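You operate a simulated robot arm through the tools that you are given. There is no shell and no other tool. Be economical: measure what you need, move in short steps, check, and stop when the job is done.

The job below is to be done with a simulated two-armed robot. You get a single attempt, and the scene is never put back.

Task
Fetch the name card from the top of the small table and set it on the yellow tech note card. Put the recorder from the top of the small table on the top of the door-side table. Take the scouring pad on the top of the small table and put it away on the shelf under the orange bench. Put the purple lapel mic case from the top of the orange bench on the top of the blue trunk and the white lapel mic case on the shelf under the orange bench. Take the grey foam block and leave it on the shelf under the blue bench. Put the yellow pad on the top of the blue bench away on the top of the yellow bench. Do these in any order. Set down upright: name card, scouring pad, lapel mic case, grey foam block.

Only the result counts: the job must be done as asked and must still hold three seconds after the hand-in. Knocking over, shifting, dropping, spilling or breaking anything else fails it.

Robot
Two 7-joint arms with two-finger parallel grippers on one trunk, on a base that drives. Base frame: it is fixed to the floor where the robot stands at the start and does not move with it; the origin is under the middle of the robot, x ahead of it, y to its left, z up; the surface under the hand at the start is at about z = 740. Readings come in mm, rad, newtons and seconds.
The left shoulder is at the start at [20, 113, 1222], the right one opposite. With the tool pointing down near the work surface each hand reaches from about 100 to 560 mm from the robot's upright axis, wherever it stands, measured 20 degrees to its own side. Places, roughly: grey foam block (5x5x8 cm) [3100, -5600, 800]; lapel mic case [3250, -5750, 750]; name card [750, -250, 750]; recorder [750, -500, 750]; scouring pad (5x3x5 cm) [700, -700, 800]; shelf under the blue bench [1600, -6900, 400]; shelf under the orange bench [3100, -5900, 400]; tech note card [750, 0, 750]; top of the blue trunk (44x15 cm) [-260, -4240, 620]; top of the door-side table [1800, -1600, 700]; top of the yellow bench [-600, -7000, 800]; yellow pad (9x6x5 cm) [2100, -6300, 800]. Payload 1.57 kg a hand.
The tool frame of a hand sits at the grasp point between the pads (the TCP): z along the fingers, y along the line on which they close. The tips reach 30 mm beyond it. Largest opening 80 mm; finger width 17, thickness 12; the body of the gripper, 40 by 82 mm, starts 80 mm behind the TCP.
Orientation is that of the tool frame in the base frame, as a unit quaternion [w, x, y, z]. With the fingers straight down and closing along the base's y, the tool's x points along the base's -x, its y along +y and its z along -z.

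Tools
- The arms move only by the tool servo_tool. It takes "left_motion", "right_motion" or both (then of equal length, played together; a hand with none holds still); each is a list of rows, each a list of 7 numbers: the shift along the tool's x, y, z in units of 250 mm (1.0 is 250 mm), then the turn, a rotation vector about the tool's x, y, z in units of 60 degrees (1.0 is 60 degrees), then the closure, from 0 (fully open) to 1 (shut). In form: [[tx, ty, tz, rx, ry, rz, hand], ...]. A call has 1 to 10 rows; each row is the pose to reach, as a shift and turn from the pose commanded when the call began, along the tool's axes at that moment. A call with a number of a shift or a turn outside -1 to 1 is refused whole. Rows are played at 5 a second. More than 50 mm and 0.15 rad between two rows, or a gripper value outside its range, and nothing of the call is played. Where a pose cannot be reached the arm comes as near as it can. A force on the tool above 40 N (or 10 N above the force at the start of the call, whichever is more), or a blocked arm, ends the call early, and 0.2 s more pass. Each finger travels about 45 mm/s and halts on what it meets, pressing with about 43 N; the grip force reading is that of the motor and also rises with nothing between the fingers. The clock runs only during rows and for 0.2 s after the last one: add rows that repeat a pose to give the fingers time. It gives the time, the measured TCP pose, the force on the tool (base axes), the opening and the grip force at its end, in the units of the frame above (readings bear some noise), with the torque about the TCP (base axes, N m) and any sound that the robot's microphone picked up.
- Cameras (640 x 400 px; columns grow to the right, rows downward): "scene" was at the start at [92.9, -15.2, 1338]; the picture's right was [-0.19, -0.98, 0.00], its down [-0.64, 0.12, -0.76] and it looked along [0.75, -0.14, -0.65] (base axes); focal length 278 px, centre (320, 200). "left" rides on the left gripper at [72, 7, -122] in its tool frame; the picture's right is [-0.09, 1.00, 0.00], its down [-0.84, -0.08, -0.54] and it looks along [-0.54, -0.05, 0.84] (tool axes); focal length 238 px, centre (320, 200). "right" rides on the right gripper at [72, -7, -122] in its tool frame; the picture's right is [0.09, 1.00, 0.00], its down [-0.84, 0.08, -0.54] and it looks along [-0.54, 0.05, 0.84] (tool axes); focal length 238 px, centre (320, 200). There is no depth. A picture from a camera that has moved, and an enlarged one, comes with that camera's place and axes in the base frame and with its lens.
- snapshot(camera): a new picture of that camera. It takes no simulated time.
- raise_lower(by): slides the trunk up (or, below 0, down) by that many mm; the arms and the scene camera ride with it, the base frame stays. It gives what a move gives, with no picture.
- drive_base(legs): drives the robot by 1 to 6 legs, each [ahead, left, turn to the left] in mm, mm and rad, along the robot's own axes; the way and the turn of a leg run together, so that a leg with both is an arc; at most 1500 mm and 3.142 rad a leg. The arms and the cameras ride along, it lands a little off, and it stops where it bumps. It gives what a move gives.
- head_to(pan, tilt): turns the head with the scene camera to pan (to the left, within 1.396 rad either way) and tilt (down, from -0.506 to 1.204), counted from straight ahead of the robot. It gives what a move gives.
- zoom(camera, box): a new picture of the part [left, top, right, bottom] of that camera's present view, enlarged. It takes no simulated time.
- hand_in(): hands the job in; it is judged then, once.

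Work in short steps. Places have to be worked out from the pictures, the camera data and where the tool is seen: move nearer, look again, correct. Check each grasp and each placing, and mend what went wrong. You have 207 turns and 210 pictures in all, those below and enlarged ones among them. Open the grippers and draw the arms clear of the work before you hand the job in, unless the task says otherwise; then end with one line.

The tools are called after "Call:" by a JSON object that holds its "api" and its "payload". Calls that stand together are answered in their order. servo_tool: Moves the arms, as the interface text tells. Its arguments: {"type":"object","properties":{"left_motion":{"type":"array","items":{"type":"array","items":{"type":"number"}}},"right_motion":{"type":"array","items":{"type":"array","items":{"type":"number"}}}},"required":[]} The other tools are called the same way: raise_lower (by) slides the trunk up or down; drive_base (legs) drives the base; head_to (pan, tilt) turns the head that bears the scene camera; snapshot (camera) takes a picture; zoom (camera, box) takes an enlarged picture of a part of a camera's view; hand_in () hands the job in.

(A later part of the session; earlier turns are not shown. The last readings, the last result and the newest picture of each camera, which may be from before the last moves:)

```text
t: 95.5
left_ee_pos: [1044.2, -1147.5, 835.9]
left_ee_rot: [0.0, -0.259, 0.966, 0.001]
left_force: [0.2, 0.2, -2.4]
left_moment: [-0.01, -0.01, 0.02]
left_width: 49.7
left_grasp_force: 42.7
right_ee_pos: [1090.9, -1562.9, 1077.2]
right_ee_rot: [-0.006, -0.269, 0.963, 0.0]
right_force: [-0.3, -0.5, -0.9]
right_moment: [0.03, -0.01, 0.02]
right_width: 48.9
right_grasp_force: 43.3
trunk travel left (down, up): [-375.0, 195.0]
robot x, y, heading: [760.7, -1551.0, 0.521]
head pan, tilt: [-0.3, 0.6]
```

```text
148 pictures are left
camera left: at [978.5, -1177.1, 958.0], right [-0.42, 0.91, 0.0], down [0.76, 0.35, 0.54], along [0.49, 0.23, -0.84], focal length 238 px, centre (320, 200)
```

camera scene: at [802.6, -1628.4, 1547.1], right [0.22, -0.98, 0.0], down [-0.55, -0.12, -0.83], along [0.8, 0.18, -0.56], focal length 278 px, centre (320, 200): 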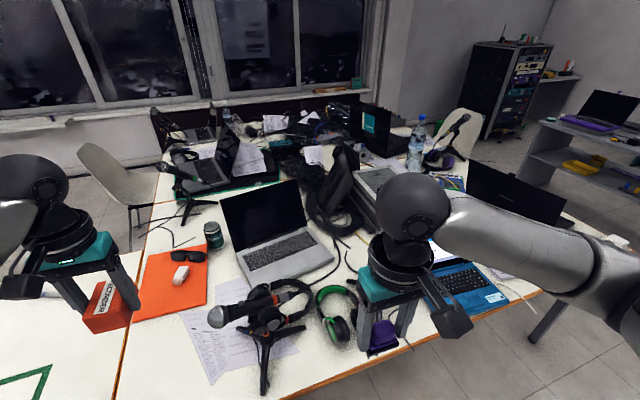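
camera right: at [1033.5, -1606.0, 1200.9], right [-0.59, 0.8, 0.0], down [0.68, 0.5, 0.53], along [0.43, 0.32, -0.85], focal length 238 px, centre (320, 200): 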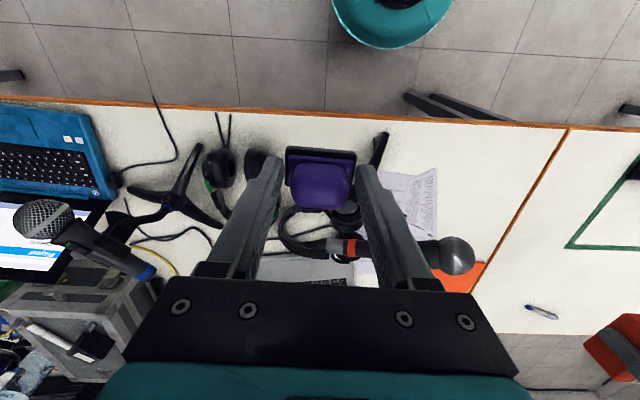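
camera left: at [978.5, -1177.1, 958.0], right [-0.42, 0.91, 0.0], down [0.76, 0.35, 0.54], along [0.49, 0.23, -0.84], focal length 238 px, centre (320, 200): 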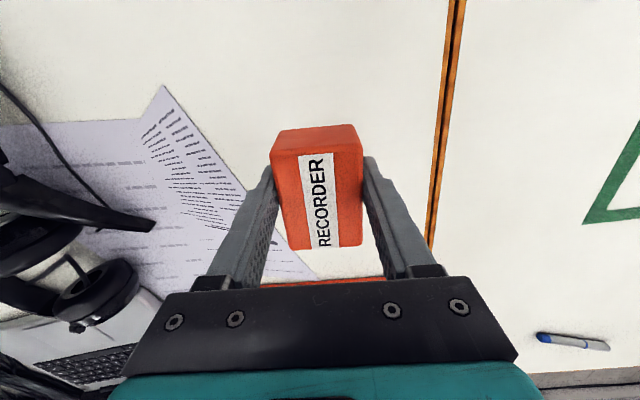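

Clear of the paper. Lower to just at contact.

Call:
{"api": "servo_tool", "payload": {"left_motion": [[0, 0, 0.14, 0, 0, 0, 1], [0, 0, 0.21, 0, 0, 0, 1], [0, 0, 0.228, 0, 0, 0, 1], [0, 0, 0.236, 0, 0, 0, 1], [0, 0, 0.236, 0, 0, 0, 1]]}}

```text
t: 96.7
left_ee_pos: [1043.0, -1145.4, 776.8]
left_ee_rot: [0.001, -0.259, 0.966, 0.001]
left_force: [0.4, -0.5, -2.9]
left_moment: [0.0, 0.04, 0.01]
left_width: 49.6
left_grasp_force: 42.8
right_ee_pos: [1091.1, -1563.1, 1076.8]
right_ee_rot: [-0.005, -0.269, 0.963, 0.0]
right_force: [0.1, 0.1, -1.2]
right_moment: [0.0, -0.02, 0.0]
right_width: 49.0
right_grasp_force: 42.1
trunk travel left (down, up): [-375.0, 195.0]
robot x, y, heading: [765.2, -1548.5, 0.522]
head pan, tilt: [-0.3, 0.6]
```

Call:
{"api": "servo_tool", "payload": {"left_motion": [[0, 0, 0.006, 0, 0, 0, 1], [0, 0, 0.012, 0, 0, 0, 1], [0, 0, 0.012, 0, 0, 0, 1]]}}

```text
t: 97.5
left_ee_pos: [1043.3, -1145.7, 775.4]
left_ee_rot: [0.0, -0.259, 0.966, 0.001]
left_force: [-3.8, -0.8, 13.9]
left_moment: [-0.63, 0.36, -0.1]
left_width: 49.4
left_grasp_force: 42.9
right_ee_pos: [1089.2, -1564.6, 1076.7]
right_ee_rot: [-0.004, -0.269, 0.963, 0.001]
right_force: [0.1, 0.2, -0.1]
right_moment: [0.01, -0.02, 0.0]
right_width: 48.9
right_grasp_force: 43.0
trunk travel left (down, up): [-375.0, 195.0]
robot x, y, heading: [761.4, -1548.1, 0.519]
head pan, tilt: [-0.3, 0.6]
```

Contact felt (14 N). I ease up 1 mm, open and rise.

Call:
{"api": "servo_tool", "payload": {"left_motion": [[0, 0, -0.006, 0, 0, 0, 1], [0, 0, -0.006, 0, 0, 0, 0.6], [0, 0, -0.006, 0, 0, 0, 0.3], [0, 0, -0.006, 0, 0, 0, 0.2], [0, 0, -0.006, 0, 0, 0, 0.2], [0, 0, -0.15, 0, 0, 0, 0.2], [0, 0, -0.33, 0, 0, 0, 0.2], [0, 0, -0.51, 0, 0, 0, 0.1], [0, 0, -0.7, 0, 0, 0, 0], [0, 0, -0.88, 0, 0, 0, 0]]}}

Call:
{"api": "snapshot", "payload": {"camera": "left"}}

```text
t: 99.7
left_ee_pos: [1041.4, -1145.7, 994.2]
left_ee_rot: [-0.002, -0.259, 0.966, 0.002]
left_force: [-0.6, -0.1, -0.2]
left_moment: [-0.02, 0.01, -0.04]
left_width: 80.1
left_grasp_force: 0.0
right_ee_pos: [1089.9, -1562.9, 1076.3]
right_ee_rot: [-0.006, -0.269, 0.963, 0.0]
right_force: [0.0, -0.4, -0.7]
right_moment: [-0.02, 0.05, -0.06]
right_width: 48.5
right_grasp_force: 43.6
trunk travel left (down, up): [-375.0, 195.0]
robot x, y, heading: [764.0, -1549.0, 0.524]
head pan, tilt: [-0.3, 0.6]
```

```text
147 pictures are left
camera left: at [976.6, -1175.9, 1115.6], right [-0.42, 0.91, 0.0], down [0.76, 0.35, 0.54], along [0.49, 0.23, -0.84], focal length 238 px, centre (320, 200)
```

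left: 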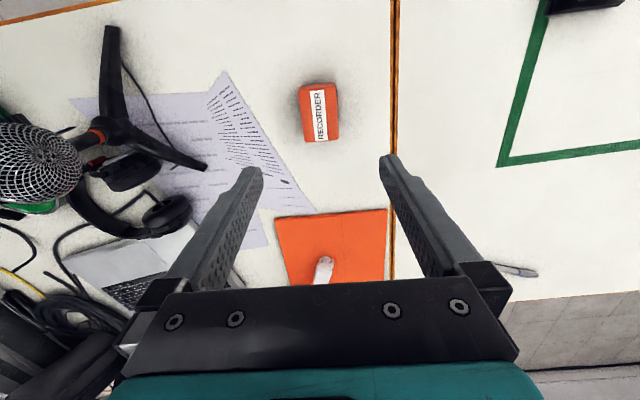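

Recorder is down on the door-side table. Now I back off, turn toward the far wall and drive down the aisle towards the orange bench, checking halfway.

Call:
{"api": "drive_base", "payload": {"legs": [[-220, 0, 0], [0, 0, -1.571], [1400, 0, 0]]}}

Call:
{"api": "head_to", "payload": {"pan": 0, "tilt": 0.35}}

Call:
{"api": "snapshot", "payload": {"camera": "scene"}}

```text
t: 111.8
left_ee_pos: [1645.7, -3172.0, 993.2]
left_ee_rot: [0.001, 0.508, 0.861, 0.002]
left_force: [0.1, 0.0, -0.8]
left_moment: [0.04, -0.02, 0.02]
left_width: 80.0
left_grasp_force: 0.1
right_ee_pos: [1225.6, -3211.8, 1076.8]
right_ee_rot: [-0.004, 0.499, 0.866, 0.005]
right_force: [-0.5, -0.4, -0.5]
right_moment: [0.01, 0.01, -0.01]
right_width: 48.6
right_grasp_force: 43.0
trunk travel left (down, up): [-375.0, 195.0]
robot x, y, heading: [1244.3, -2881.5, -1.067]
head pan, tilt: [-0.3, 0.6]
```

```text
t: 112.7
left_ee_pos: [1645.0, -3169.5, 992.3]
left_ee_rot: [0.001, 0.508, 0.861, 0.001]
left_force: [-0.5, -0.1, 0.1]
left_moment: [0.01, 0.01, 0.03]
left_width: 79.9
left_grasp_force: 0.0
right_ee_pos: [1227.0, -3211.5, 1076.8]
right_ee_rot: [-0.004, 0.5, 0.866, 0.003]
right_force: [-1.3, 0.3, -0.7]
right_moment: [0.0, 0.02, 0.01]
right_width: 49.0
right_grasp_force: 42.7
trunk travel left (down, up): [-375.0, 195.0]
robot x, y, heading: [1245.5, -2882.0, -1.068]
head pan, tilt: [0.0, 0.351]
```

```text
146 pictures are left
camera scene: at [1296.9, -2972.6, 1469.8], right [-0.88, -0.48, 0.0], down [-0.17, 0.3, -0.94], along [0.45, -0.82, -0.34], focal length 278 px, centre (320, 200)
```

scene: 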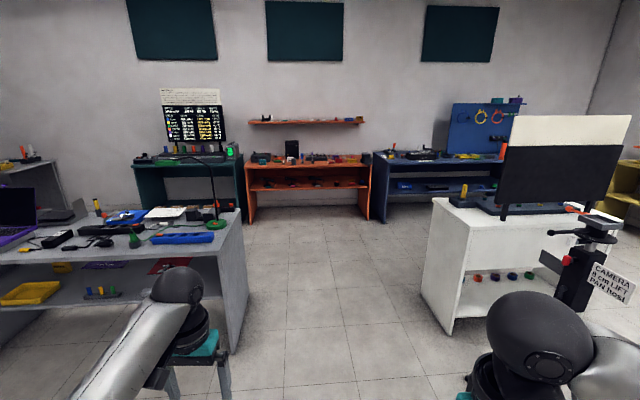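

The orange bench is straight ahead, the blue bench right of it. The aisle between grey and white benches is clear; I drive on, keeping to its middle.

Call:
{"api": "drive_base", "payload": {"legs": [[1300, -90, 0], [1050, 0, 0]]}}

Call:
{"api": "head_to", "payload": {"pan": 0.1, "tilt": 0.5}}

Call:
{"api": "snapshot", "payload": {"camera": "scene"}}

```text
t: 124.1
left_ee_pos: [2709.7, -5238.0, 992.9]
left_ee_rot: [0.001, 0.503, 0.864, 0.002]
left_force: [0.0, 0.1, -0.6]
left_moment: [0.02, -0.01, 0.03]
left_width: 79.8
left_grasp_force: 0.1
right_ee_pos: [2291.5, -5283.4, 1077.4]
right_ee_rot: [-0.004, 0.495, 0.869, 0.004]
right_force: [0.1, 0.2, 1.6]
right_moment: [0.02, -0.01, -0.02]
right_width: 48.7
right_grasp_force: 43.2
trunk travel left (down, up): [-375.0, 195.0]
robot x, y, heading: [2308.7, -4954.0, -1.055]
head pan, tilt: [0.0, 0.351]
```

```text
t: 124.8
left_ee_pos: [2710.4, -5237.4, 993.0]
left_ee_rot: [0.001, 0.503, 0.864, 0.001]
left_force: [0.4, -0.5, 0.7]
left_moment: [0.01, -0.02, 0.01]
left_width: 80.2
left_grasp_force: 0.0
right_ee_pos: [2290.9, -5283.2, 1077.0]
right_ee_rot: [-0.003, 0.495, 0.869, 0.004]
right_force: [-0.7, -0.5, 0.2]
right_moment: [-0.01, 0.0, -0.02]
right_width: 48.7
right_grasp_force: 43.0
trunk travel left (down, up): [-375.0, 195.0]
robot x, y, heading: [2305.4, -4953.0, -1.056]
head pan, tilt: [0.099, 0.499]
```

```text
145 pictures are left
camera scene: at [2365.7, -5036.6, 1456.2], right [-0.82, -0.58, 0.0], down [-0.28, 0.39, -0.88], along [0.51, -0.72, -0.48], focal length 278 px, centre (320, 200)
```

scene: 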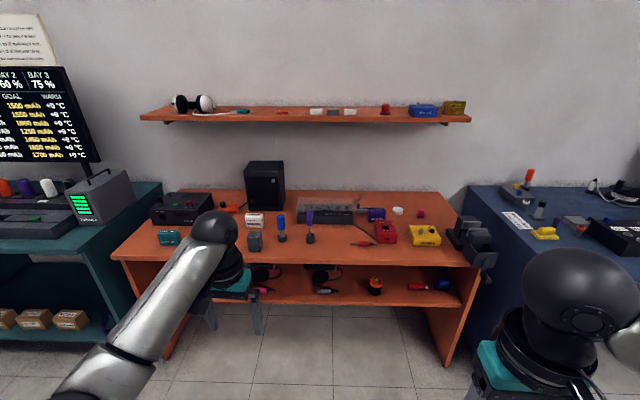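

Now I zoom on the bench top and shelf to identify the objects.

Call:
{"api": "zoom", "payload": {"camera": "scene", "box": [140, 150, 320, 260]}}

Call:
{"api": "zoom", "payload": {"camera": "scene", "box": [270, 180, 470, 310]}}

Call:
{"api": "zoom", "payload": {"camera": "scene", "box": [440, 160, 640, 290]}}

```text
3.56 times, centred on (230, 205) of scene
camera zoom: at [2365.7, -5036.6, 1456.2], right [-0.82, -0.58, 0.0], down [-0.28, 0.39, -0.88], along [0.51, -0.72, -0.48], focal length 988 px, centre (640, 182)
```

zoom: 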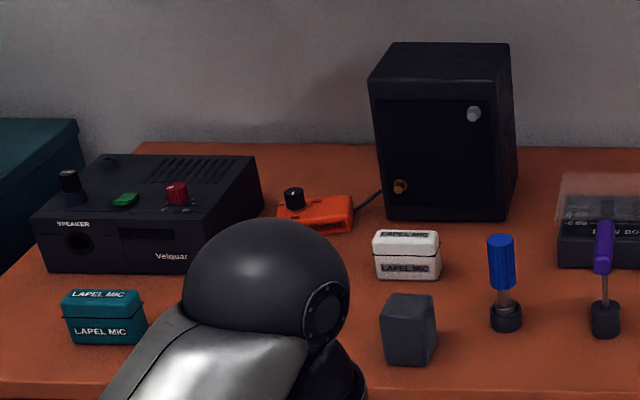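

```text
3.08 times, centred on (370, 245) of scene
camera zoom: at [2365.7, -5036.6, 1456.2], right [-0.82, -0.58, 0.0], down [-0.28, 0.39, -0.88], along [0.51, -0.72, -0.48], focal length 855 px, centre (166, 62)
```

zoom: 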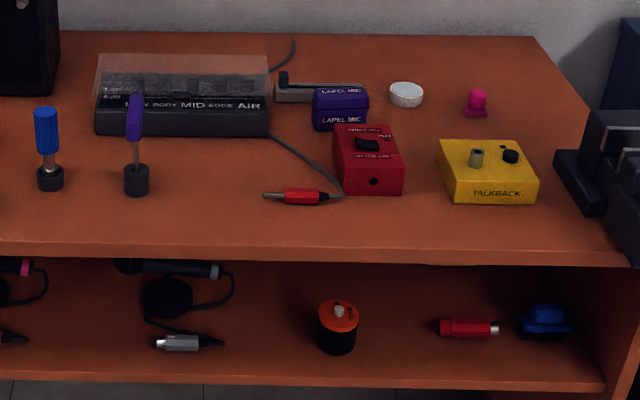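

```text
3.08 times, centred on (540, 225) of scene
camera zoom: at [2365.7, -5036.6, 1456.2], right [-0.82, -0.58, 0.0], down [-0.28, 0.39, -0.88], along [0.51, -0.72, -0.48], focal length 855 px, centre (-357, 123)
```

zoom: 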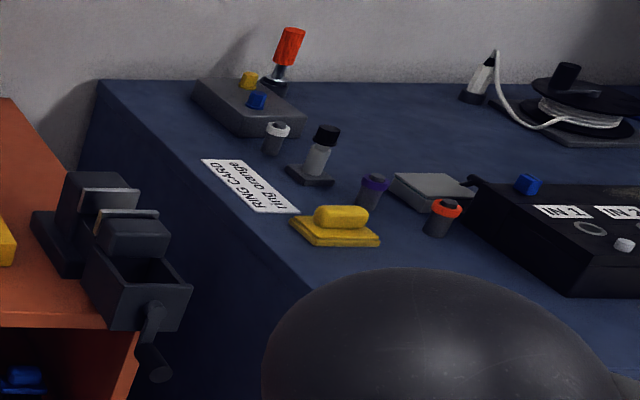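

White case, grey block, purple case (behind the red box) and the yellow pad (on the blue bench) are identified. The shelf is recessed, so I'll need a tilted hand there. I drive closer, look with the wrist cameras and measure bench height.

Call:
{"api": "drive_base", "payload": {"legs": [[400, 60, 0]]}}

Call:
{"api": "head_to", "payload": {"pan": -0.1, "tilt": 0.9}}

Call:
{"api": "snapshot", "payload": {"camera": "scene"}}

Call:
{"api": "snapshot", "payload": {"camera": "right"}}

Call:
{"api": "snapshot", "payload": {"camera": "left"}}

```text
t: 127.3
left_ee_pos: [2959.8, -5547.8, 993.2]
left_ee_rot: [0.001, 0.5, 0.866, 0.002]
left_force: [-0.7, 0.5, -0.1]
left_moment: [0.0, -0.01, -0.03]
left_width: 79.7
left_grasp_force: 0.1
right_ee_pos: [2540.8, -5597.2, 1076.6]
right_ee_rot: [-0.003, 0.49, 0.872, 0.004]
right_force: [0.8, -0.1, -0.4]
right_moment: [0.03, 0.01, 0.01]
right_width: 48.8
right_grasp_force: 43.4
trunk travel left (down, up): [-375.0, 195.0]
robot x, y, heading: [2560.1, -5263.4, -1.049]
head pan, tilt: [0.099, 0.499]
```

```text
t: 128.2
left_ee_pos: [2958.8, -5547.9, 992.4]
left_ee_rot: [0.001, 0.501, 0.866, 0.001]
left_force: [0.1, -0.2, -0.8]
left_moment: [0.0, 0.02, -0.03]
left_width: 80.0
left_grasp_force: 0.1
right_ee_pos: [2540.9, -5596.2, 1077.5]
right_ee_rot: [-0.004, 0.49, 0.871, 0.003]
right_force: [0.4, 0.1, 0.4]
right_moment: [0.02, 0.02, 0.03]
right_width: 48.5
right_grasp_force: 43.0
trunk travel left (down, up): [-375.0, 195.0]
robot x, y, heading: [2552.4, -5267.1, -1.054]
head pan, tilt: [-0.099, 0.901]
```

```text
141 pictures are left
camera scene: at [2591.5, -5343.9, 1422.4], right [-0.91, -0.41, 0.0], down [-0.32, 0.71, -0.62], along [0.25, -0.57, -0.78], focal length 278 px, centre (320, 200)
```

scene: 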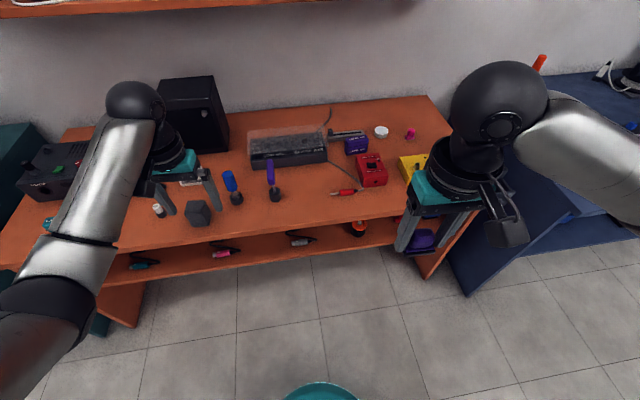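

```text
140 pictures are left
camera right: at [2498.0, -5539.7, 1200.9], right [0.8, 0.59, 0.0], down [0.5, -0.68, 0.53], along [0.32, -0.43, -0.85], focal length 238 px, centre (320, 200)
```

right: 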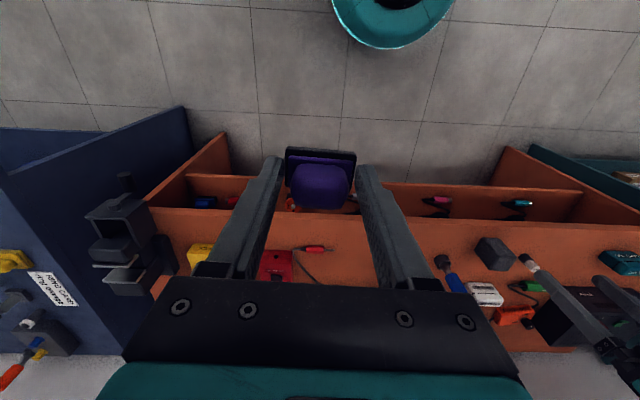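

```text
139 pictures are left
camera left: at [2928.5, -5482.3, 1115.0], right [0.91, 0.42, 0.0], down [0.35, -0.76, 0.54], along [0.23, -0.49, -0.84], focal length 238 px, centre (320, 200)
```

left: 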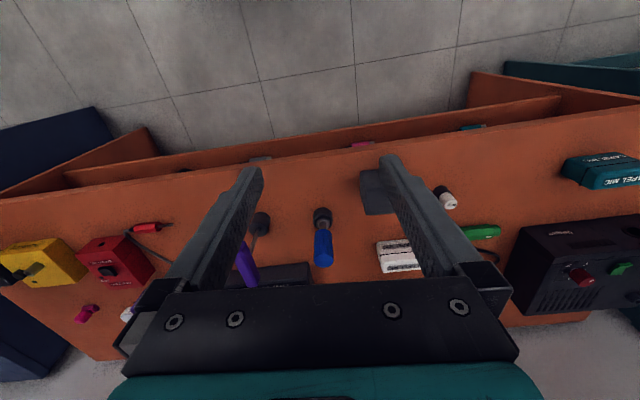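

Bench top is around z≈740 (to be confirmed by contact), front edge ≈540 mm ahead. I raise the left hand out of the way and move 190 mm closer.

Call:
{"api": "servo_tool", "payload": {"left_motion": [[0.1, 0.05, -0.1, 0, 0, 0, 0], [0.2, 0.1, -0.2, 0, 0, 0, 0], [0.32, 0.15, -0.3, 0, 0, 0, 0], [0.44, 0.2, -0.4, 0, 0, 0, 0], [0.5, 0.3, -0.5, 0, 0, 0, 0]]}}

Call:
{"api": "drive_base", "payload": {"legs": [[190, 0, 0]]}}

Call:
{"api": "snapshot", "payload": {"camera": "scene"}}

Call:
{"api": "snapshot", "payload": {"camera": "right"}}

```text
t: 129.4
left_ee_pos: [2960.6, -5399.2, 1114.6]
left_ee_rot: [0.0, 0.499, 0.866, 0.001]
left_force: [0.1, 0.1, 0.7]
left_moment: [-0.02, 0.0, 0.0]
left_width: 80.1
left_grasp_force: 0.1
right_ee_pos: [2540.8, -5595.9, 1077.0]
right_ee_rot: [-0.004, 0.49, 0.871, 0.004]
right_force: [0.0, 0.0, 0.3]
right_moment: [-0.02, 0.03, -0.02]
right_width: 48.8
right_grasp_force: 43.4
trunk travel left (down, up): [-375.0, 195.0]
robot x, y, heading: [2556.9, -5266.2, -1.046]
head pan, tilt: [-0.099, 0.901]
```

```text
t: 130.9
left_ee_pos: [3053.7, -5564.0, 1115.9]
left_ee_rot: [0.0, 0.5, 0.866, 0.002]
left_force: [-0.2, 0.2, 0.3]
left_moment: [0.02, 0.0, 0.01]
left_width: 79.9
left_grasp_force: 0.0
right_ee_pos: [2632.2, -5757.1, 1077.2]
right_ee_rot: [-0.004, 0.492, 0.871, 0.003]
right_force: [0.0, -0.2, -0.6]
right_moment: [0.04, 0.03, -0.02]
right_width: 48.9
right_grasp_force: 43.3
trunk travel left (down, up): [-375.0, 195.0]
robot x, y, heading: [2647.7, -5427.9, -1.051]
head pan, tilt: [-0.099, 0.901]
```

```text
138 pictures are left
camera scene: at [2684.0, -5505.7, 1422.2], right [-0.91, -0.41, 0.0], down [-0.32, 0.72, -0.62], along [0.25, -0.57, -0.78], focal length 278 px, centre (320, 200)
```

scene: 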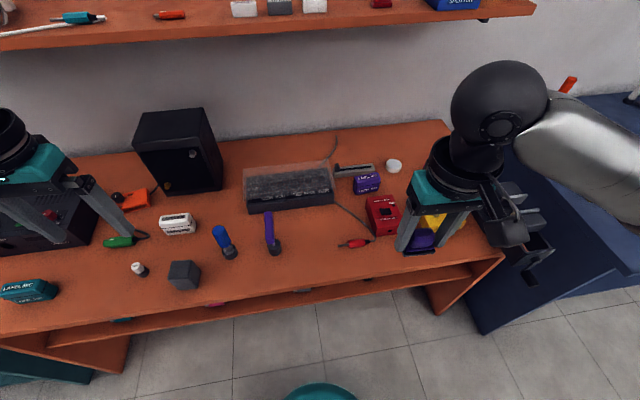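

```text
137 pictures are left
camera right: at [2590.0, -5701.2, 1200.7], right [0.81, 0.59, 0.0], down [0.5, -0.68, 0.53], along [0.32, -0.43, -0.85], focal length 238 px, centre (320, 200)
```

right: 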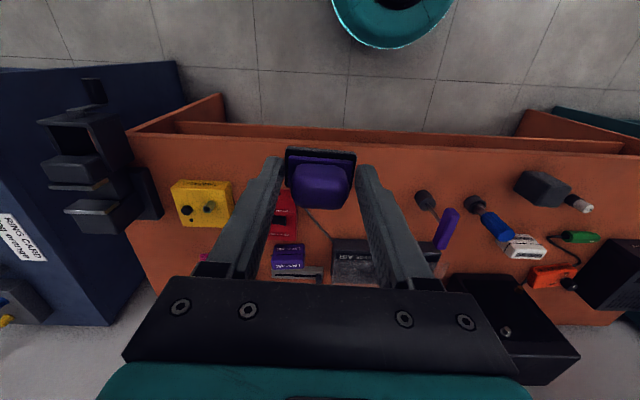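

Bench top ≈745, front edge 347 mm ahead. There's a free strip in front of the red box near (2683,−5867); I lower the pad there to regrasp it with a tilted hand.

Call:
{"api": "servo_tool", "payload": {"right_motion": [[-0.12, -0.013, 0.1, 0, 0, 0, 1], [-0.24, -0.026, 0.2, 0, 0, 0, 1], [-0.36, -0.04, 0.3, 0, 0, 0, 1], [-0.482, -0.053, 0.42, 0, 0, 0, 1], [-0.482, -0.053, 0.6, 0, 0, 0, 1], [-0.482, -0.053, 0.78, 0, 0, 0, 1], [-0.482, -0.053, 0.94, 0, 0, 0, 1], [-0.482, -0.053, 0.94, 0, 0, 0, 1]]}}

Call:
{"api": "snapshot", "payload": {"camera": "right"}}

Call:
{"api": "zoom", "payload": {"camera": "scene", "box": [300, 160, 500, 300]}}

```text
t: 132.7
left_ee_pos: [3052.9, -5562.5, 1115.8]
left_ee_rot: [0.001, 0.501, 0.866, 0.001]
left_force: [-0.3, 1.4, -1.2]
left_moment: [0.02, -0.02, 0.01]
left_width: 80.1
left_grasp_force: 0.1
right_ee_pos: [2682.1, -5864.8, 839.0]
right_ee_rot: [-0.004, 0.493, 0.87, 0.005]
right_force: [0.1, 0.4, -0.5]
right_moment: [-0.01, 0.0, 0.01]
right_width: 48.8
right_grasp_force: 43.1
trunk travel left (down, up): [-375.0, 195.0]
robot x, y, heading: [2651.2, -5426.9, -1.045]
head pan, tilt: [-0.099, 0.901]
```

```text
136 pictures are left
camera right: at [2639.0, -5807.8, 964.2], right [0.81, 0.59, 0.0], down [0.5, -0.68, 0.53], along [0.32, -0.43, -0.85], focal length 238 px, centre (320, 200)
```

right: 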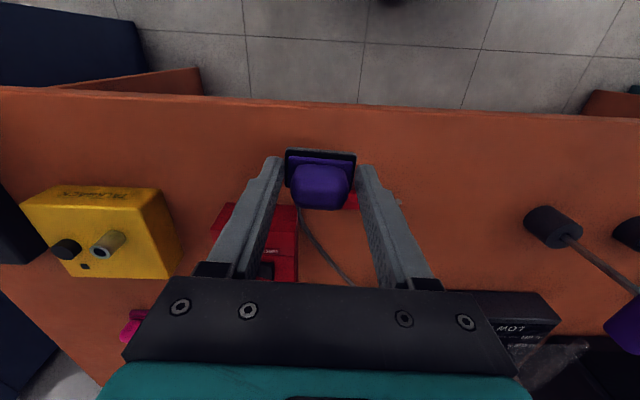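

```text
2.86 times, centred on (400, 230) of scene
camera zoom: at [2683.4, -5504.8, 1422.3], right [-0.91, -0.41, 0.0], down [-0.32, 0.72, -0.62], along [0.25, -0.57, -0.78], focal length 794 px, centre (91, 114)
```

zoom: 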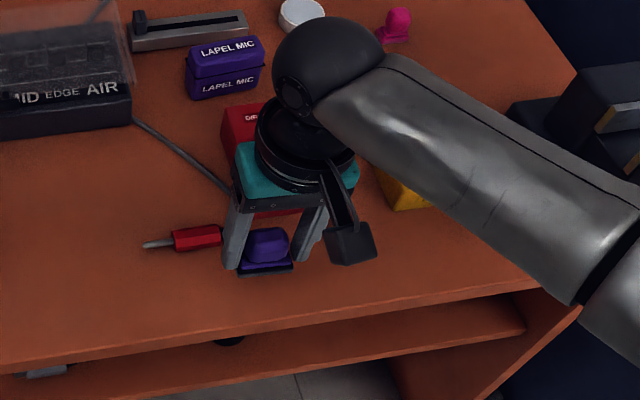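

Landing spot is clear (plug is ~60 mm deeper). Lower to near contact.

Call:
{"api": "servo_tool", "payload": {"right_motion": [[0, 0, 0.12, 0, 0, 0, 1], [0, 0, 0.18, 0, 0, 0, 1], [0, 0, 0.2, 0, 0, 0, 1], [0, 0, 0.21, 0, 0, 0, 1], [0, 0, 0.22, 0, 0, 0, 1], [0, 0, 0.22, 0, 0, 0, 1]]}}

```text
t: 134.1
left_ee_pos: [3053.8, -5562.8, 1117.2]
left_ee_rot: [0.001, 0.501, 0.865, 0.001]
left_force: [0.1, -0.3, 0.3]
left_moment: [0.0, 0.01, 0.01]
left_width: 80.2
left_grasp_force: 0.1
right_ee_pos: [2682.2, -5863.8, 785.5]
right_ee_rot: [-0.005, 0.492, 0.87, 0.005]
right_force: [-0.7, -0.1, -0.2]
right_moment: [0.01, 0.03, 0.01]
right_width: 48.6
right_grasp_force: 42.7
trunk travel left (down, up): [-375.0, 195.0]
robot x, y, heading: [2643.2, -5424.5, -1.051]
head pan, tilt: [-0.099, 0.901]
```

Call:
{"api": "servo_tool", "payload": {"right_motion": [[0, 0, 0.008, 0, 0, 0, 1], [0, 0, 0.016, 0, 0, 0, 1], [0, 0, 0.024, 0, 0, 0, 1], [0, 0, 0.024, 0, 0, 0, 1]]}}

```text
t: 135.1
left_ee_pos: [3053.1, -5562.9, 1115.6]
left_ee_rot: [0.001, 0.501, 0.866, 0.002]
left_force: [0.0, 0.9, -0.2]
left_moment: [0.0, -0.03, 0.04]
left_width: 80.0
left_grasp_force: 0.1
right_ee_pos: [2682.6, -5864.1, 779.3]
right_ee_rot: [-0.004, 0.492, 0.871, 0.005]
right_force: [-0.1, -0.4, -0.6]
right_moment: [-0.01, -0.03, -0.01]
right_width: 48.9
right_grasp_force: 43.1
trunk travel left (down, up): [-375.0, 195.0]
robot x, y, heading: [2647.8, -5426.9, -1.05]
head pan, tilt: [-0.099, 0.901]
```

Call:
{"api": "servo_tool", "payload": {"right_motion": [[0, 0, 0.008, 0, 0, 0, 1], [0, 0, 0.016, 0, 0, 0, 1], [0, 0, 0.024, 0, 0, 0, 1], [0, 0, 0.032, 0, 0, 0, 1], [0, 0, 0.032, 0, 0, 0, 1]]}}

```text
t: 135.9
left_ee_pos: [3052.8, -5560.8, 1116.9]
left_ee_rot: [0.001, 0.501, 0.866, 0.0]
left_force: [-0.7, 0.9, 0.4]
left_moment: [0.02, 0.0, -0.01]
left_width: 79.9
left_grasp_force: 0.0
right_ee_pos: [2683.1, -5865.2, 778.2]
right_ee_rot: [-0.002, 0.493, 0.87, 0.004]
right_force: [-4.2, 7.9, 21.4]
right_moment: [0.14, 0.42, -0.1]
right_width: 48.9
right_grasp_force: 43.4
trunk travel left (down, up): [-375.0, 195.0]
robot x, y, heading: [2647.8, -5427.6, -1.049]
head pan, tilt: [-0.099, 0.901]
stopped in row 4 (right hand): the force on the tool passed its limit at 44 N (the readings are from after the stop); the commanded pose is now the measured one
```

Contact: bench top is at z≈740. Release and rise.

Call:
{"api": "servo_tool", "payload": {"right_motion": [[0, 0, -0.004, 0, 0, 0, 1], [0, 0, -0.004, 0, 0, 0, 0.6], [0, 0, -0.004, 0, 0, 0, 0.3], [0, 0, -0.004, 0, 0, 0, 0.1], [0, 0, -0.1, 0, 0, 0, 0], [0, 0, -0.26, 0, 0, 0, 0], [0, 0, -0.44, 0, 0, 0, 0], [0, 0, -0.44, 0, 0, 0, 0]]}}

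Call:
{"api": "snapshot", "payload": {"camera": "right"}}

```text
t: 137.7
left_ee_pos: [3053.7, -5562.3, 1114.5]
left_ee_rot: [0.001, 0.501, 0.866, 0.001]
left_force: [-0.7, 0.3, -0.2]
left_moment: [-0.01, 0.02, -0.02]
left_width: 80.1
left_grasp_force: 0.0
right_ee_pos: [2682.7, -5864.8, 887.1]
right_ee_rot: [-0.003, 0.493, 0.87, 0.004]
right_force: [-0.8, 0.2, -0.1]
right_moment: [0.0, 0.01, -0.05]
right_width: 80.1
right_grasp_force: 0.1
trunk travel left (down, up): [-375.0, 195.0]
robot x, y, heading: [2649.8, -5424.7, -1.05]
head pan, tilt: [-0.099, 0.901]
```

```text
134 pictures are left
camera right: at [2640.7, -5809.5, 1010.7], right [0.81, 0.59, 0.0], down [0.5, -0.68, 0.53], along [0.32, -0.43, -0.85], focal length 238 px, centre (320, 200)
```

right: 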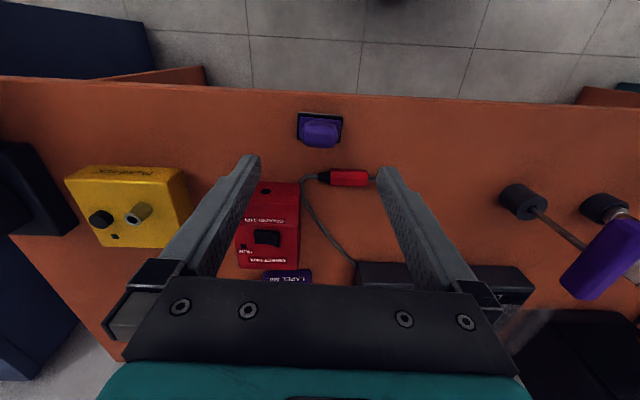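

Pad stands at the spot. I tilt the right hand 45° forward while backing off 78 mm.

Call:
{"api": "servo_tool", "payload": {"right_motion": [[0.06, 0, 0.0, 0, -0.125, 0, 0], [0.12, 0, 0.02, 0, -0.25, 0, 0], [0.18, 0, 0.06, 0, -0.375, 0, 0], [0.24, 0, 0.1, 0, -0.5, 0, 0], [0.3, 0, 0.15, 0, -0.625, 0, 0], [0.312, 0, 0.212, 0, -0.75, 0, 0], [0.312, 0, 0.212, 0, -0.75, 0, 0]]}}

Call:
{"api": "snapshot", "payload": {"camera": "right"}}

Call:
{"api": "snapshot", "payload": {"camera": "scene"}}

```text
t: 139.3
left_ee_pos: [3053.2, -5563.3, 1115.0]
left_ee_rot: [0.001, 0.5, 0.866, 0.001]
left_force: [-0.7, 0.4, -0.5]
left_moment: [0.01, 0.0, -0.03]
left_width: 79.7
left_grasp_force: 0.0
right_ee_pos: [2642.3, -5801.2, 832.9]
right_ee_rot: [0.332, 0.456, 0.805, -0.185]
right_force: [0.6, 0.1, 0.4]
right_moment: [0.01, 0.03, -0.03]
right_width: 80.2
right_grasp_force: 0.0
trunk travel left (down, up): [-375.0, 195.0]
robot x, y, heading: [2649.5, -5426.7, -1.052]
head pan, tilt: [-0.099, 0.901]
```

```text
133 pictures are left
camera right: at [2566.1, -5687.1, 871.5], right [0.82, 0.57, -0.06], down [0.17, -0.15, 0.97], along [0.55, -0.81, -0.22], focal length 238 px, centre (320, 200)
```

right: 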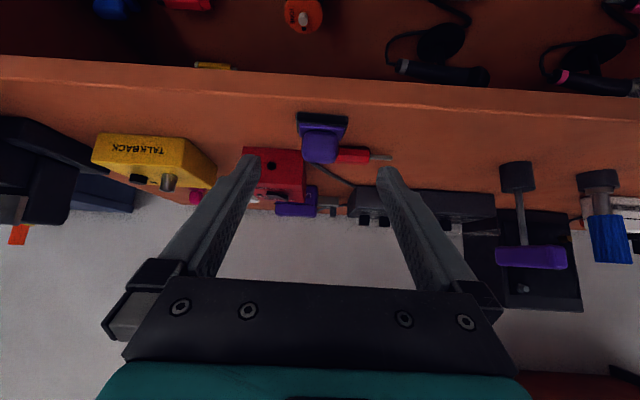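

```text
132 pictures are left
camera scene: at [2683.2, -5504.8, 1422.3], right [-0.91, -0.41, 0.0], down [-0.32, 0.72, -0.62], along [0.25, -0.57, -0.78], focal length 278 px, centre (320, 200)
```

scene: 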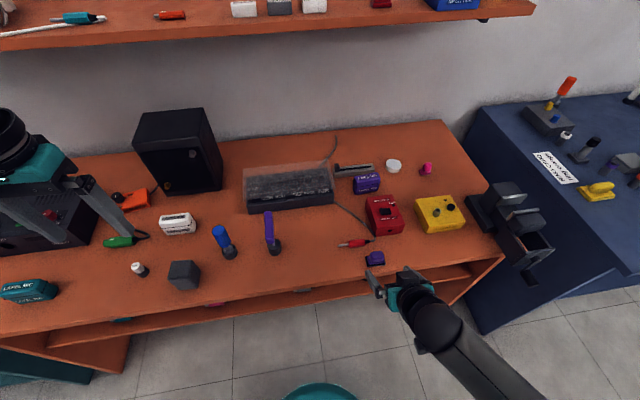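

The tilt works well. I now advance 88 mm along the tool axis to straddle the pad and close.

Call:
{"api": "servo_tool", "payload": {"right_motion": [[0, 0.004, 0.12, 0, 0, 0, 0], [0, 0.007, 0.24, 0, 0, 0, 0], [0, 0.007, 0.31, 0, 0, 0, 0], [0, 0.007, 0.35, 0, 0, 0, 0], [0, 0.007, 0.35, 0, 0, 0, 0.5], [0, 0.007, 0.35, 0, 0, 0, 1], [0, 0.007, 0.35, 0, 0, 0, 1], [0, 0.007, 0.35, 0, 0, 0, 1]]}}

Call:
{"api": "snapshot", "payload": {"camera": "right"}}

Call:
{"api": "zoom", "payload": {"camera": "scene", "box": [310, 200, 450, 300]}}

```text
t: 141.1
left_ee_pos: [3052.6, -5562.8, 1115.8]
left_ee_rot: [0.001, 0.501, 0.866, 0.001]
left_force: [0.7, 0.5, -0.3]
left_moment: [0.0, 0.04, 0.03]
left_width: 80.0
left_grasp_force: 0.2
right_ee_pos: [2677.1, -5849.9, 771.6]
right_ee_rot: [0.331, 0.457, 0.805, -0.185]
right_force: [-0.2, 0.3, 1.0]
right_moment: [-0.02, 0.01, 0.03]
right_width: 49.0
right_grasp_force: 32.2
trunk travel left (down, up): [-375.0, 195.0]
robot x, y, heading: [2646.7, -5430.0, -1.053]
head pan, tilt: [-0.099, 0.901]
```

```text
131 pictures are left
camera right: at [2600.3, -5737.1, 809.0], right [0.82, 0.57, -0.06], down [0.17, -0.15, 0.97], along [0.55, -0.81, -0.22], focal length 238 px, centre (320, 200)
```

right: 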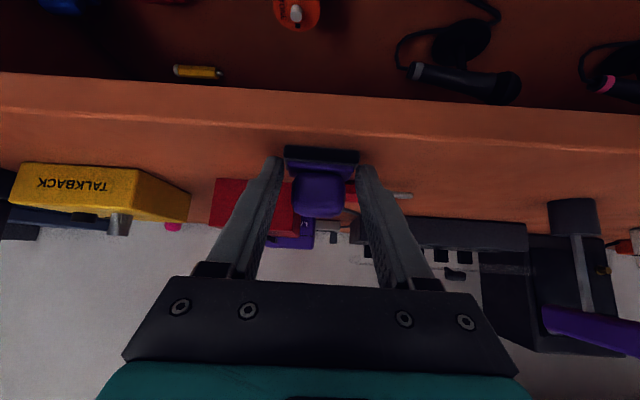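

```text
4.00 times, centred on (380, 250) of scene
camera zoom: at [2683.3, -5504.6, 1422.3], right [-0.91, -0.41, 0.0], down [-0.32, 0.72, -0.62], along [0.25, -0.57, -0.78], focal length 1111 px, centre (80, 0)
```

zoom: 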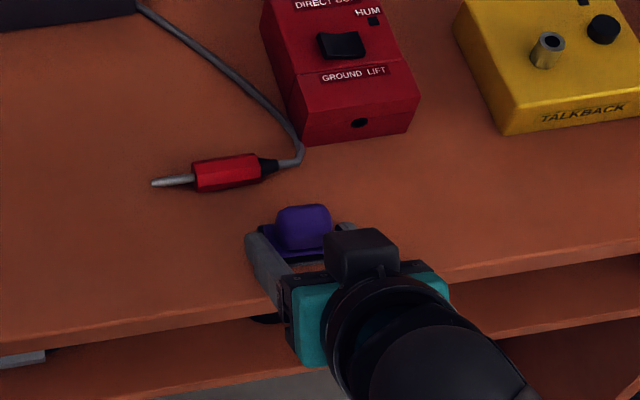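

Pad regripped with the tilted hand. I lift it 60 mm, back the base off 250 mm, then lower the trunk and look at the shelf.

Call:
{"api": "servo_tool", "payload": {"right_motion": [[-0.06, 0, -0.06, 0, 0, 0, 1], [-0.12, 0, -0.12, 0, 0, 0, 1], [-0.18, 0, -0.18, 0, 0, 0, 1], [-0.18, 0, -0.18, 0, 0, 0, 1]]}}

Call:
{"api": "drive_base", "payload": {"legs": [[-250, 0, 0]]}}

Call:
{"api": "raise_lower", "payload": {"by": -220}}

Call:
{"api": "head_to", "payload": {"pan": -0.1, "tilt": 0.75}}

Call:
{"api": "snapshot", "payload": {"camera": "scene"}}

Call:
{"api": "snapshot", "payload": {"camera": "right"}}

```text
t: 142.1
left_ee_pos: [3053.8, -5561.5, 1116.1]
left_ee_rot: [0.001, 0.501, 0.866, 0.002]
left_force: [0.6, 0.0, -0.4]
left_moment: [0.04, 0.01, -0.03]
left_width: 80.0
left_grasp_force: 0.1
right_ee_pos: [2676.9, -5851.8, 835.4]
right_ee_rot: [0.33, 0.456, 0.805, -0.186]
right_force: [0.6, -0.1, -0.6]
right_moment: [0.01, -0.01, 0.0]
right_width: 48.9
right_grasp_force: 43.1
trunk travel left (down, up): [-375.0, 195.0]
robot x, y, heading: [2643.9, -5432.3, -1.053]
head pan, tilt: [-0.099, 0.901]
```

```text
t: 143.9
left_ee_pos: [2932.6, -5349.0, 1116.2]
left_ee_rot: [0.0, 0.502, 0.865, 0.001]
left_force: [-0.5, -0.3, -0.1]
left_moment: [-0.04, 0.0, 0.0]
left_width: 79.7
left_grasp_force: 0.1
right_ee_pos: [2555.3, -5638.7, 835.3]
right_ee_rot: [0.331, 0.456, 0.805, -0.185]
right_force: [0.0, 0.4, -1.0]
right_moment: [0.0, 0.0, -0.01]
right_width: 48.6
right_grasp_force: 43.3
trunk travel left (down, up): [-375.0, 195.0]
robot x, y, heading: [2526.0, -5216.0, -1.055]
head pan, tilt: [-0.099, 0.901]
```

```text
t: 146.3
left_ee_pos: [2931.9, -5349.0, 897.0]
left_ee_rot: [0.001, 0.502, 0.865, 0.0]
left_force: [0.1, -0.8, -0.1]
left_moment: [0.0, -0.01, 0.01]
left_width: 80.0
left_grasp_force: 0.1
right_ee_pos: [2555.9, -5638.1, 614.9]
right_ee_rot: [0.331, 0.456, 0.805, -0.185]
right_force: [-0.4, 0.1, -1.1]
right_moment: [0.02, 0.0, 0.02]
right_width: 48.9
right_grasp_force: 42.6
trunk travel left (down, up): [-155.0, 415.0]
robot x, y, heading: [2527.2, -5216.0, -1.053]
head pan, tilt: [-0.099, 0.901]
```

```text
t: 147.0
left_ee_pos: [2931.5, -5350.0, 897.8]
left_ee_rot: [0.001, 0.501, 0.865, 0.001]
left_force: [-0.1, 0.2, -0.1]
left_moment: [0.01, -0.01, 0.03]
left_width: 79.9
left_grasp_force: 0.1
right_ee_pos: [2556.7, -5639.6, 614.2]
right_ee_rot: [0.33, 0.457, 0.805, -0.185]
right_force: [-0.2, -0.3, -0.8]
right_moment: [-0.04, -0.03, -0.02]
right_width: 48.6
right_grasp_force: 42.5
trunk travel left (down, up): [-155.0, 415.0]
robot x, y, heading: [2527.8, -5215.8, -1.047]
head pan, tilt: [-0.099, 0.75]
```

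```text
129 pictures are left
camera scene: at [2564.9, -5298.8, 1214.2], right [-0.91, -0.41, 0.0], down [-0.28, 0.62, -0.73], along [0.3, -0.67, -0.68], focal length 278 px, centre (320, 200)
```

scene: 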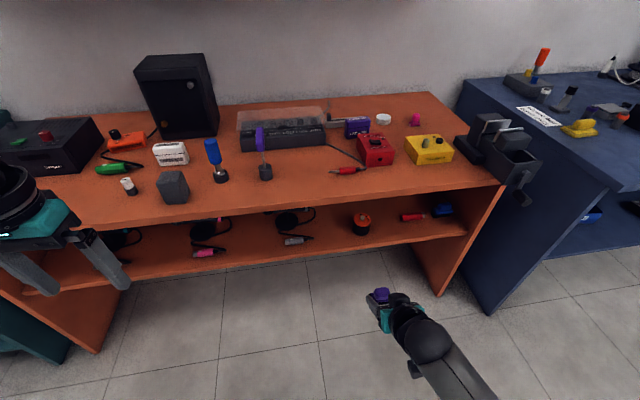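

```text
128 pictures are left
camera right: at [2479.0, -5525.2, 652.7], right [0.82, 0.57, -0.06], down [0.17, -0.15, 0.97], along [0.54, -0.81, -0.22], focal length 238 px, centre (320, 200)
```

right: 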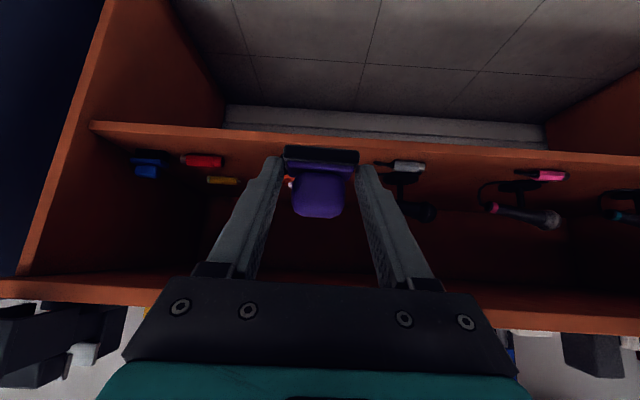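

I zoom the head view around the shelf to measure its edge and the bench edge.

Call:
{"api": "zoom", "payload": {"camera": "scene", "box": [270, 170, 490, 300]}}

Call:
{"api": "zoom", "payload": {"camera": "right", "box": [100, 80, 480, 300]}}

```text
2.91 times, centred on (380, 235) of scene
camera zoom: at [2564.9, -5298.8, 1214.2], right [-0.91, -0.41, 0.0], down [-0.28, 0.62, -0.73], along [0.3, -0.67, -0.68], focal length 808 px, centre (146, 98)
```

zoom: 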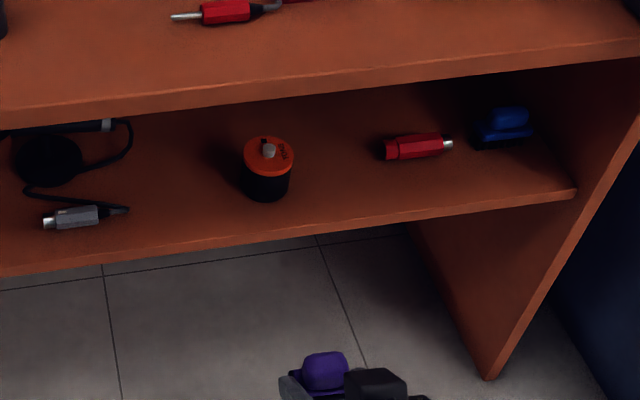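

```text
1.68 times, centred on (290, 190) of right
camera zoom: at [2479.0, -5525.2, 652.7], right [0.82, 0.57, -0.06], down [0.17, -0.15, 0.97], along [0.54, -0.81, -0.22], focal length 401 px, centre (370, 217)
```

zoom: 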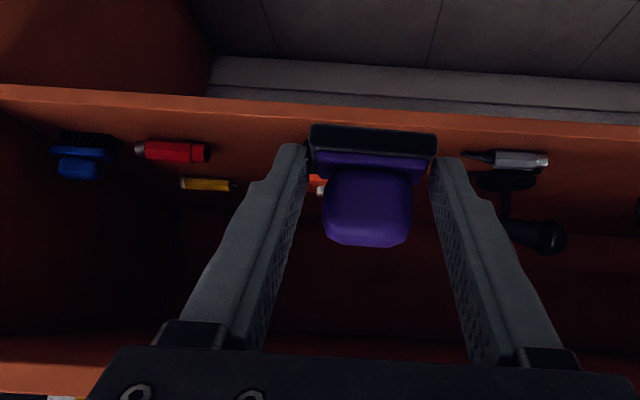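

Triangulating the shelf items gives shelf top ≈453, its front edge ≈656 mm ahead (bench edge 599). A free gap between grey plug and orange pot is at ≈(2773,−5878). First raise the left hand clear, then lower the trunk and shift sideways.

Call:
{"api": "servo_tool", "payload": {"left_motion": [[0.05, 0, -0.17, 0, 0, 0, 0], [0.1, 0, -0.34, 0, 0, 0, 0], [0.18, 0, -0.51, 0, 0, 0, 0], [0.26, 0, -0.68, 0, 0, 0, 0], [0.34, 0, -0.84, 0, 0, 0, 0], [0.4, 0, -1.0, 0, 0, 0, 0], [0.4, 0, -1.0, 0, 0, 0, 0]]}}

Call:
{"api": "raise_lower", "payload": {"by": -112}}

Call:
{"api": "drive_base", "payload": {"legs": [[0, 69, 0], [170, 0, 0]]}}

Call:
{"api": "snapshot", "payload": {"camera": "right"}}

Call:
{"api": "snapshot", "payload": {"camera": "scene"}}

```text
t: 148.6
left_ee_pos: [2877.7, -5272.0, 1141.9]
left_ee_rot: [0.0, 0.501, 0.865, 0.001]
left_force: [0.5, 0.0, 0.4]
left_moment: [0.03, 0.02, 0.0]
left_width: 80.2
left_grasp_force: 0.1
left hand out of reach, approached as far as the arm can: row 6, 7
right_ee_pos: [2555.5, -5638.7, 615.8]
right_ee_rot: [0.331, 0.456, 0.806, -0.184]
right_force: [0.5, -0.1, -0.5]
right_moment: [0.0, 0.0, 0.01]
right_width: 48.7
right_grasp_force: 42.9
trunk travel left (down, up): [-155.0, 415.0]
robot x, y, heading: [2529.1, -5216.4, -1.054]
head pan, tilt: [-0.099, 0.75]
```

```text
t: 150.0
left_ee_pos: [2877.9, -5274.2, 1029.3]
left_ee_rot: [0.001, 0.502, 0.865, 0.001]
left_force: [0.2, -0.1, -0.3]
left_moment: [-0.01, 0.01, 0.0]
left_width: 80.1
left_grasp_force: 0.1
right_ee_pos: [2555.5, -5638.9, 502.2]
right_ee_rot: [0.331, 0.457, 0.805, -0.185]
right_force: [-0.6, 0.2, -1.0]
right_moment: [-0.03, -0.02, 0.01]
right_width: 48.8
right_grasp_force: 43.0
trunk travel left (down, up): [-43.0, 527.0]
robot x, y, heading: [2528.6, -5213.5, -1.052]
head pan, tilt: [-0.099, 0.75]
```

```text
t: 152.1
left_ee_pos: [3021.8, -5385.5, 1029.4]
left_ee_rot: [0.001, 0.502, 0.865, 0.001]
left_force: [0.4, 0.1, 0.9]
left_moment: [0.02, -0.02, -0.01]
left_width: 79.8
left_grasp_force: 0.0
right_ee_pos: [2699.9, -5752.0, 502.9]
right_ee_rot: [0.331, 0.457, 0.805, -0.186]
right_force: [-0.9, -0.3, -1.1]
right_moment: [0.01, -0.01, -0.03]
right_width: 48.7
right_grasp_force: 43.0
trunk travel left (down, up): [-43.0, 527.0]
robot x, y, heading: [2668.2, -5326.7, -1.051]
head pan, tilt: [-0.099, 0.75]
```

```text
125 pictures are left
camera right: at [2622.8, -5637.6, 540.7], right [0.82, 0.57, -0.06], down [0.17, -0.15, 0.97], along [0.54, -0.81, -0.22], focal length 238 px, centre (320, 200)
```

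right: 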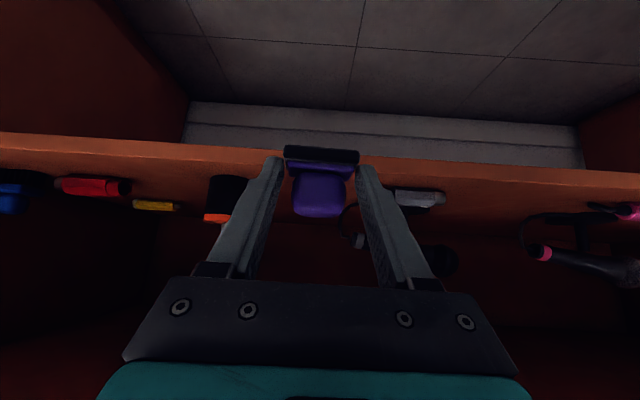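

```text
124 pictures are left
camera scene: at [2708.9, -5411.4, 1102.2], right [-0.91, -0.41, 0.0], down [-0.28, 0.62, -0.73], along [0.3, -0.67, -0.68], focal length 278 px, centre (320, 200)
```

scene: 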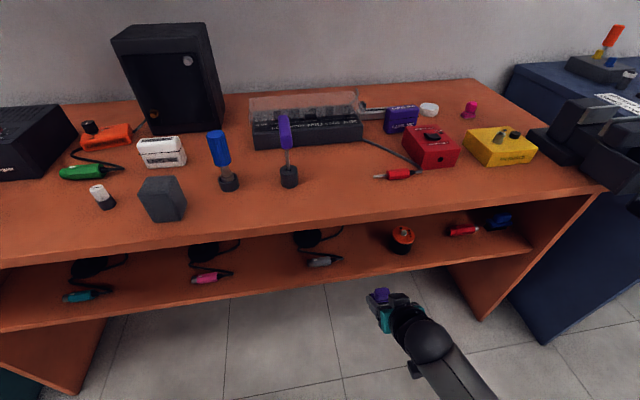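

Geometry agrees (shelf ≈453; pad bottom ≈471) and the gap is ±90 mm wide around the pad's path. I drive 130 mm in.

Call:
{"api": "drive_base", "payload": {"legs": [[130, 0, 0]]}}

Call:
{"api": "snapshot", "payload": {"camera": "right"}}

Call:
{"api": "snapshot", "payload": {"camera": "scene"}}

```text
t: 153.3
left_ee_pos: [3086.9, -5498.1, 1030.7]
left_ee_rot: [0.001, 0.502, 0.865, 0.001]
left_force: [0.5, 0.9, -0.3]
left_moment: [-0.02, 0.02, 0.01]
left_width: 79.8
left_grasp_force: 0.0
right_ee_pos: [2760.9, -5861.7, 502.4]
right_ee_rot: [0.329, 0.458, 0.805, -0.184]
right_force: [0.9, -0.1, -0.5]
right_moment: [-0.01, 0.04, -0.04]
right_width: 48.6
right_grasp_force: 43.1
trunk travel left (down, up): [-43.0, 527.0]
robot x, y, heading: [2733.2, -5437.6, -1.052]
head pan, tilt: [-0.099, 0.75]
```

```text
123 pictures are left
camera right: at [2685.8, -5749.4, 540.7], right [0.82, 0.57, -0.06], down [0.17, -0.15, 0.97], along [0.54, -0.81, -0.22], focal length 238 px, centre (320, 200)
```

right: 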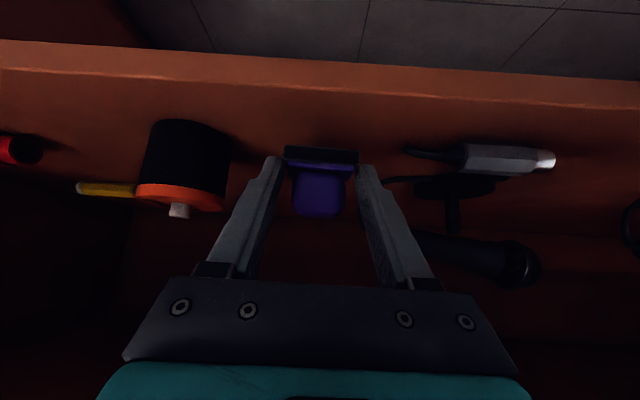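

```text
122 pictures are left
camera scene: at [2772.3, -5523.4, 1102.2], right [-0.91, -0.4, 0.0], down [-0.28, 0.62, -0.73], along [0.3, -0.67, -0.68], focal length 278 px, centre (320, 200)
```

scene: 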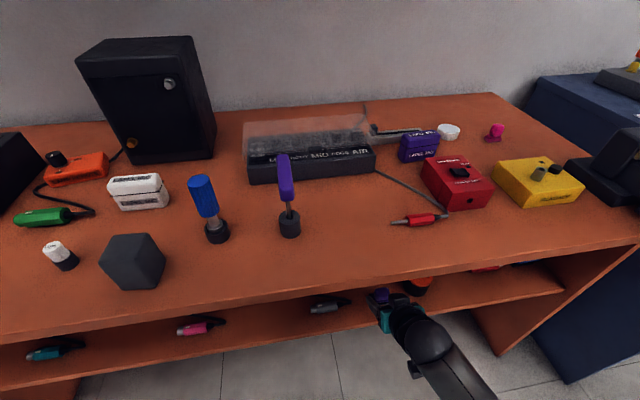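

The pad is above the shelf in the gap. I lower it straight down in small steps.

Call:
{"api": "servo_tool", "payload": {"right_motion": [[0.015, 0, 0.015, 0, 0, 0, 1], [0.03, 0, 0.03, 0, 0, 0, 1], [0.036, 0, 0.036, 0, 0, 0, 1], [0.036, 0, 0.036, 0, 0, 0, 1]]}}

```text
t: 154.3
left_ee_pos: [3085.6, -5498.4, 1029.4]
left_ee_rot: [0.001, 0.503, 0.865, 0.002]
left_force: [-0.2, 0.1, 0.6]
left_moment: [0.02, 0.01, 0.0]
left_width: 79.9
left_grasp_force: 0.1
right_ee_pos: [2762.3, -5864.1, 491.4]
right_ee_rot: [0.33, 0.458, 0.804, -0.186]
right_force: [0.5, -0.2, -0.8]
right_moment: [0.02, 0.0, -0.01]
right_width: 48.6
right_grasp_force: 43.1
trunk travel left (down, up): [-43.0, 527.0]
robot x, y, heading: [2730.8, -5439.3, -1.056]
head pan, tilt: [-0.099, 0.75]
```

Call:
{"api": "servo_tool", "payload": {"right_motion": [[0.006, 0, 0.006, 0, 0, 0, 1], [0.012, 0, 0.012, 0, 0, 0, 1], [0.018, 0, 0.018, 0, 0, 0, 1], [0.024, 0, 0.024, 0, 0, 0, 1], [0.03, 0, 0.03, 0, 0, 0, 1], [0.036, 0, 0.036, 0, 0, 0, 1]]}}

Call:
{"api": "snapshot", "payload": {"camera": "right"}}

```text
t: 155.7
left_ee_pos: [3085.1, -5497.2, 1031.2]
left_ee_rot: [0.001, 0.503, 0.864, 0.0]
left_force: [-0.1, 0.9, -0.1]
left_moment: [-0.03, -0.04, -0.04]
left_width: 80.1
left_grasp_force: 0.1
right_ee_pos: [2762.1, -5864.6, 480.5]
right_ee_rot: [0.334, 0.456, 0.804, -0.187]
right_force: [-5.6, 4.0, 18.0]
right_moment: [-0.06, 0.22, -0.04]
right_width: 48.7
right_grasp_force: 42.8
trunk travel left (down, up): [-43.0, 527.0]
robot x, y, heading: [2732.0, -5442.6, -1.051]
head pan, tilt: [-0.099, 0.75]
```

```text
121 pictures are left
camera right: at [2685.9, -5750.2, 517.6], right [0.82, 0.57, -0.06], down [0.17, -0.14, 0.98], along [0.54, -0.81, -0.21], focal length 238 px, centre (320, 200)
```

right: 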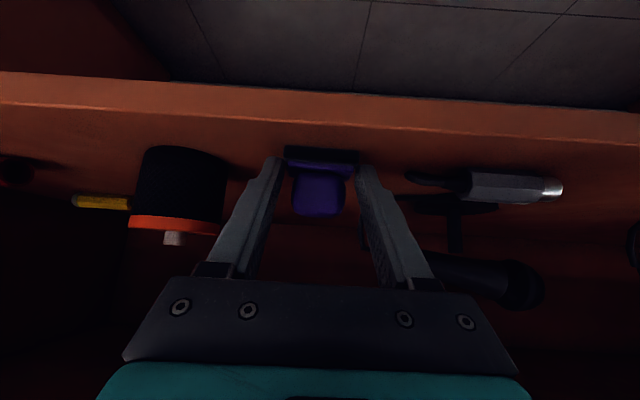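

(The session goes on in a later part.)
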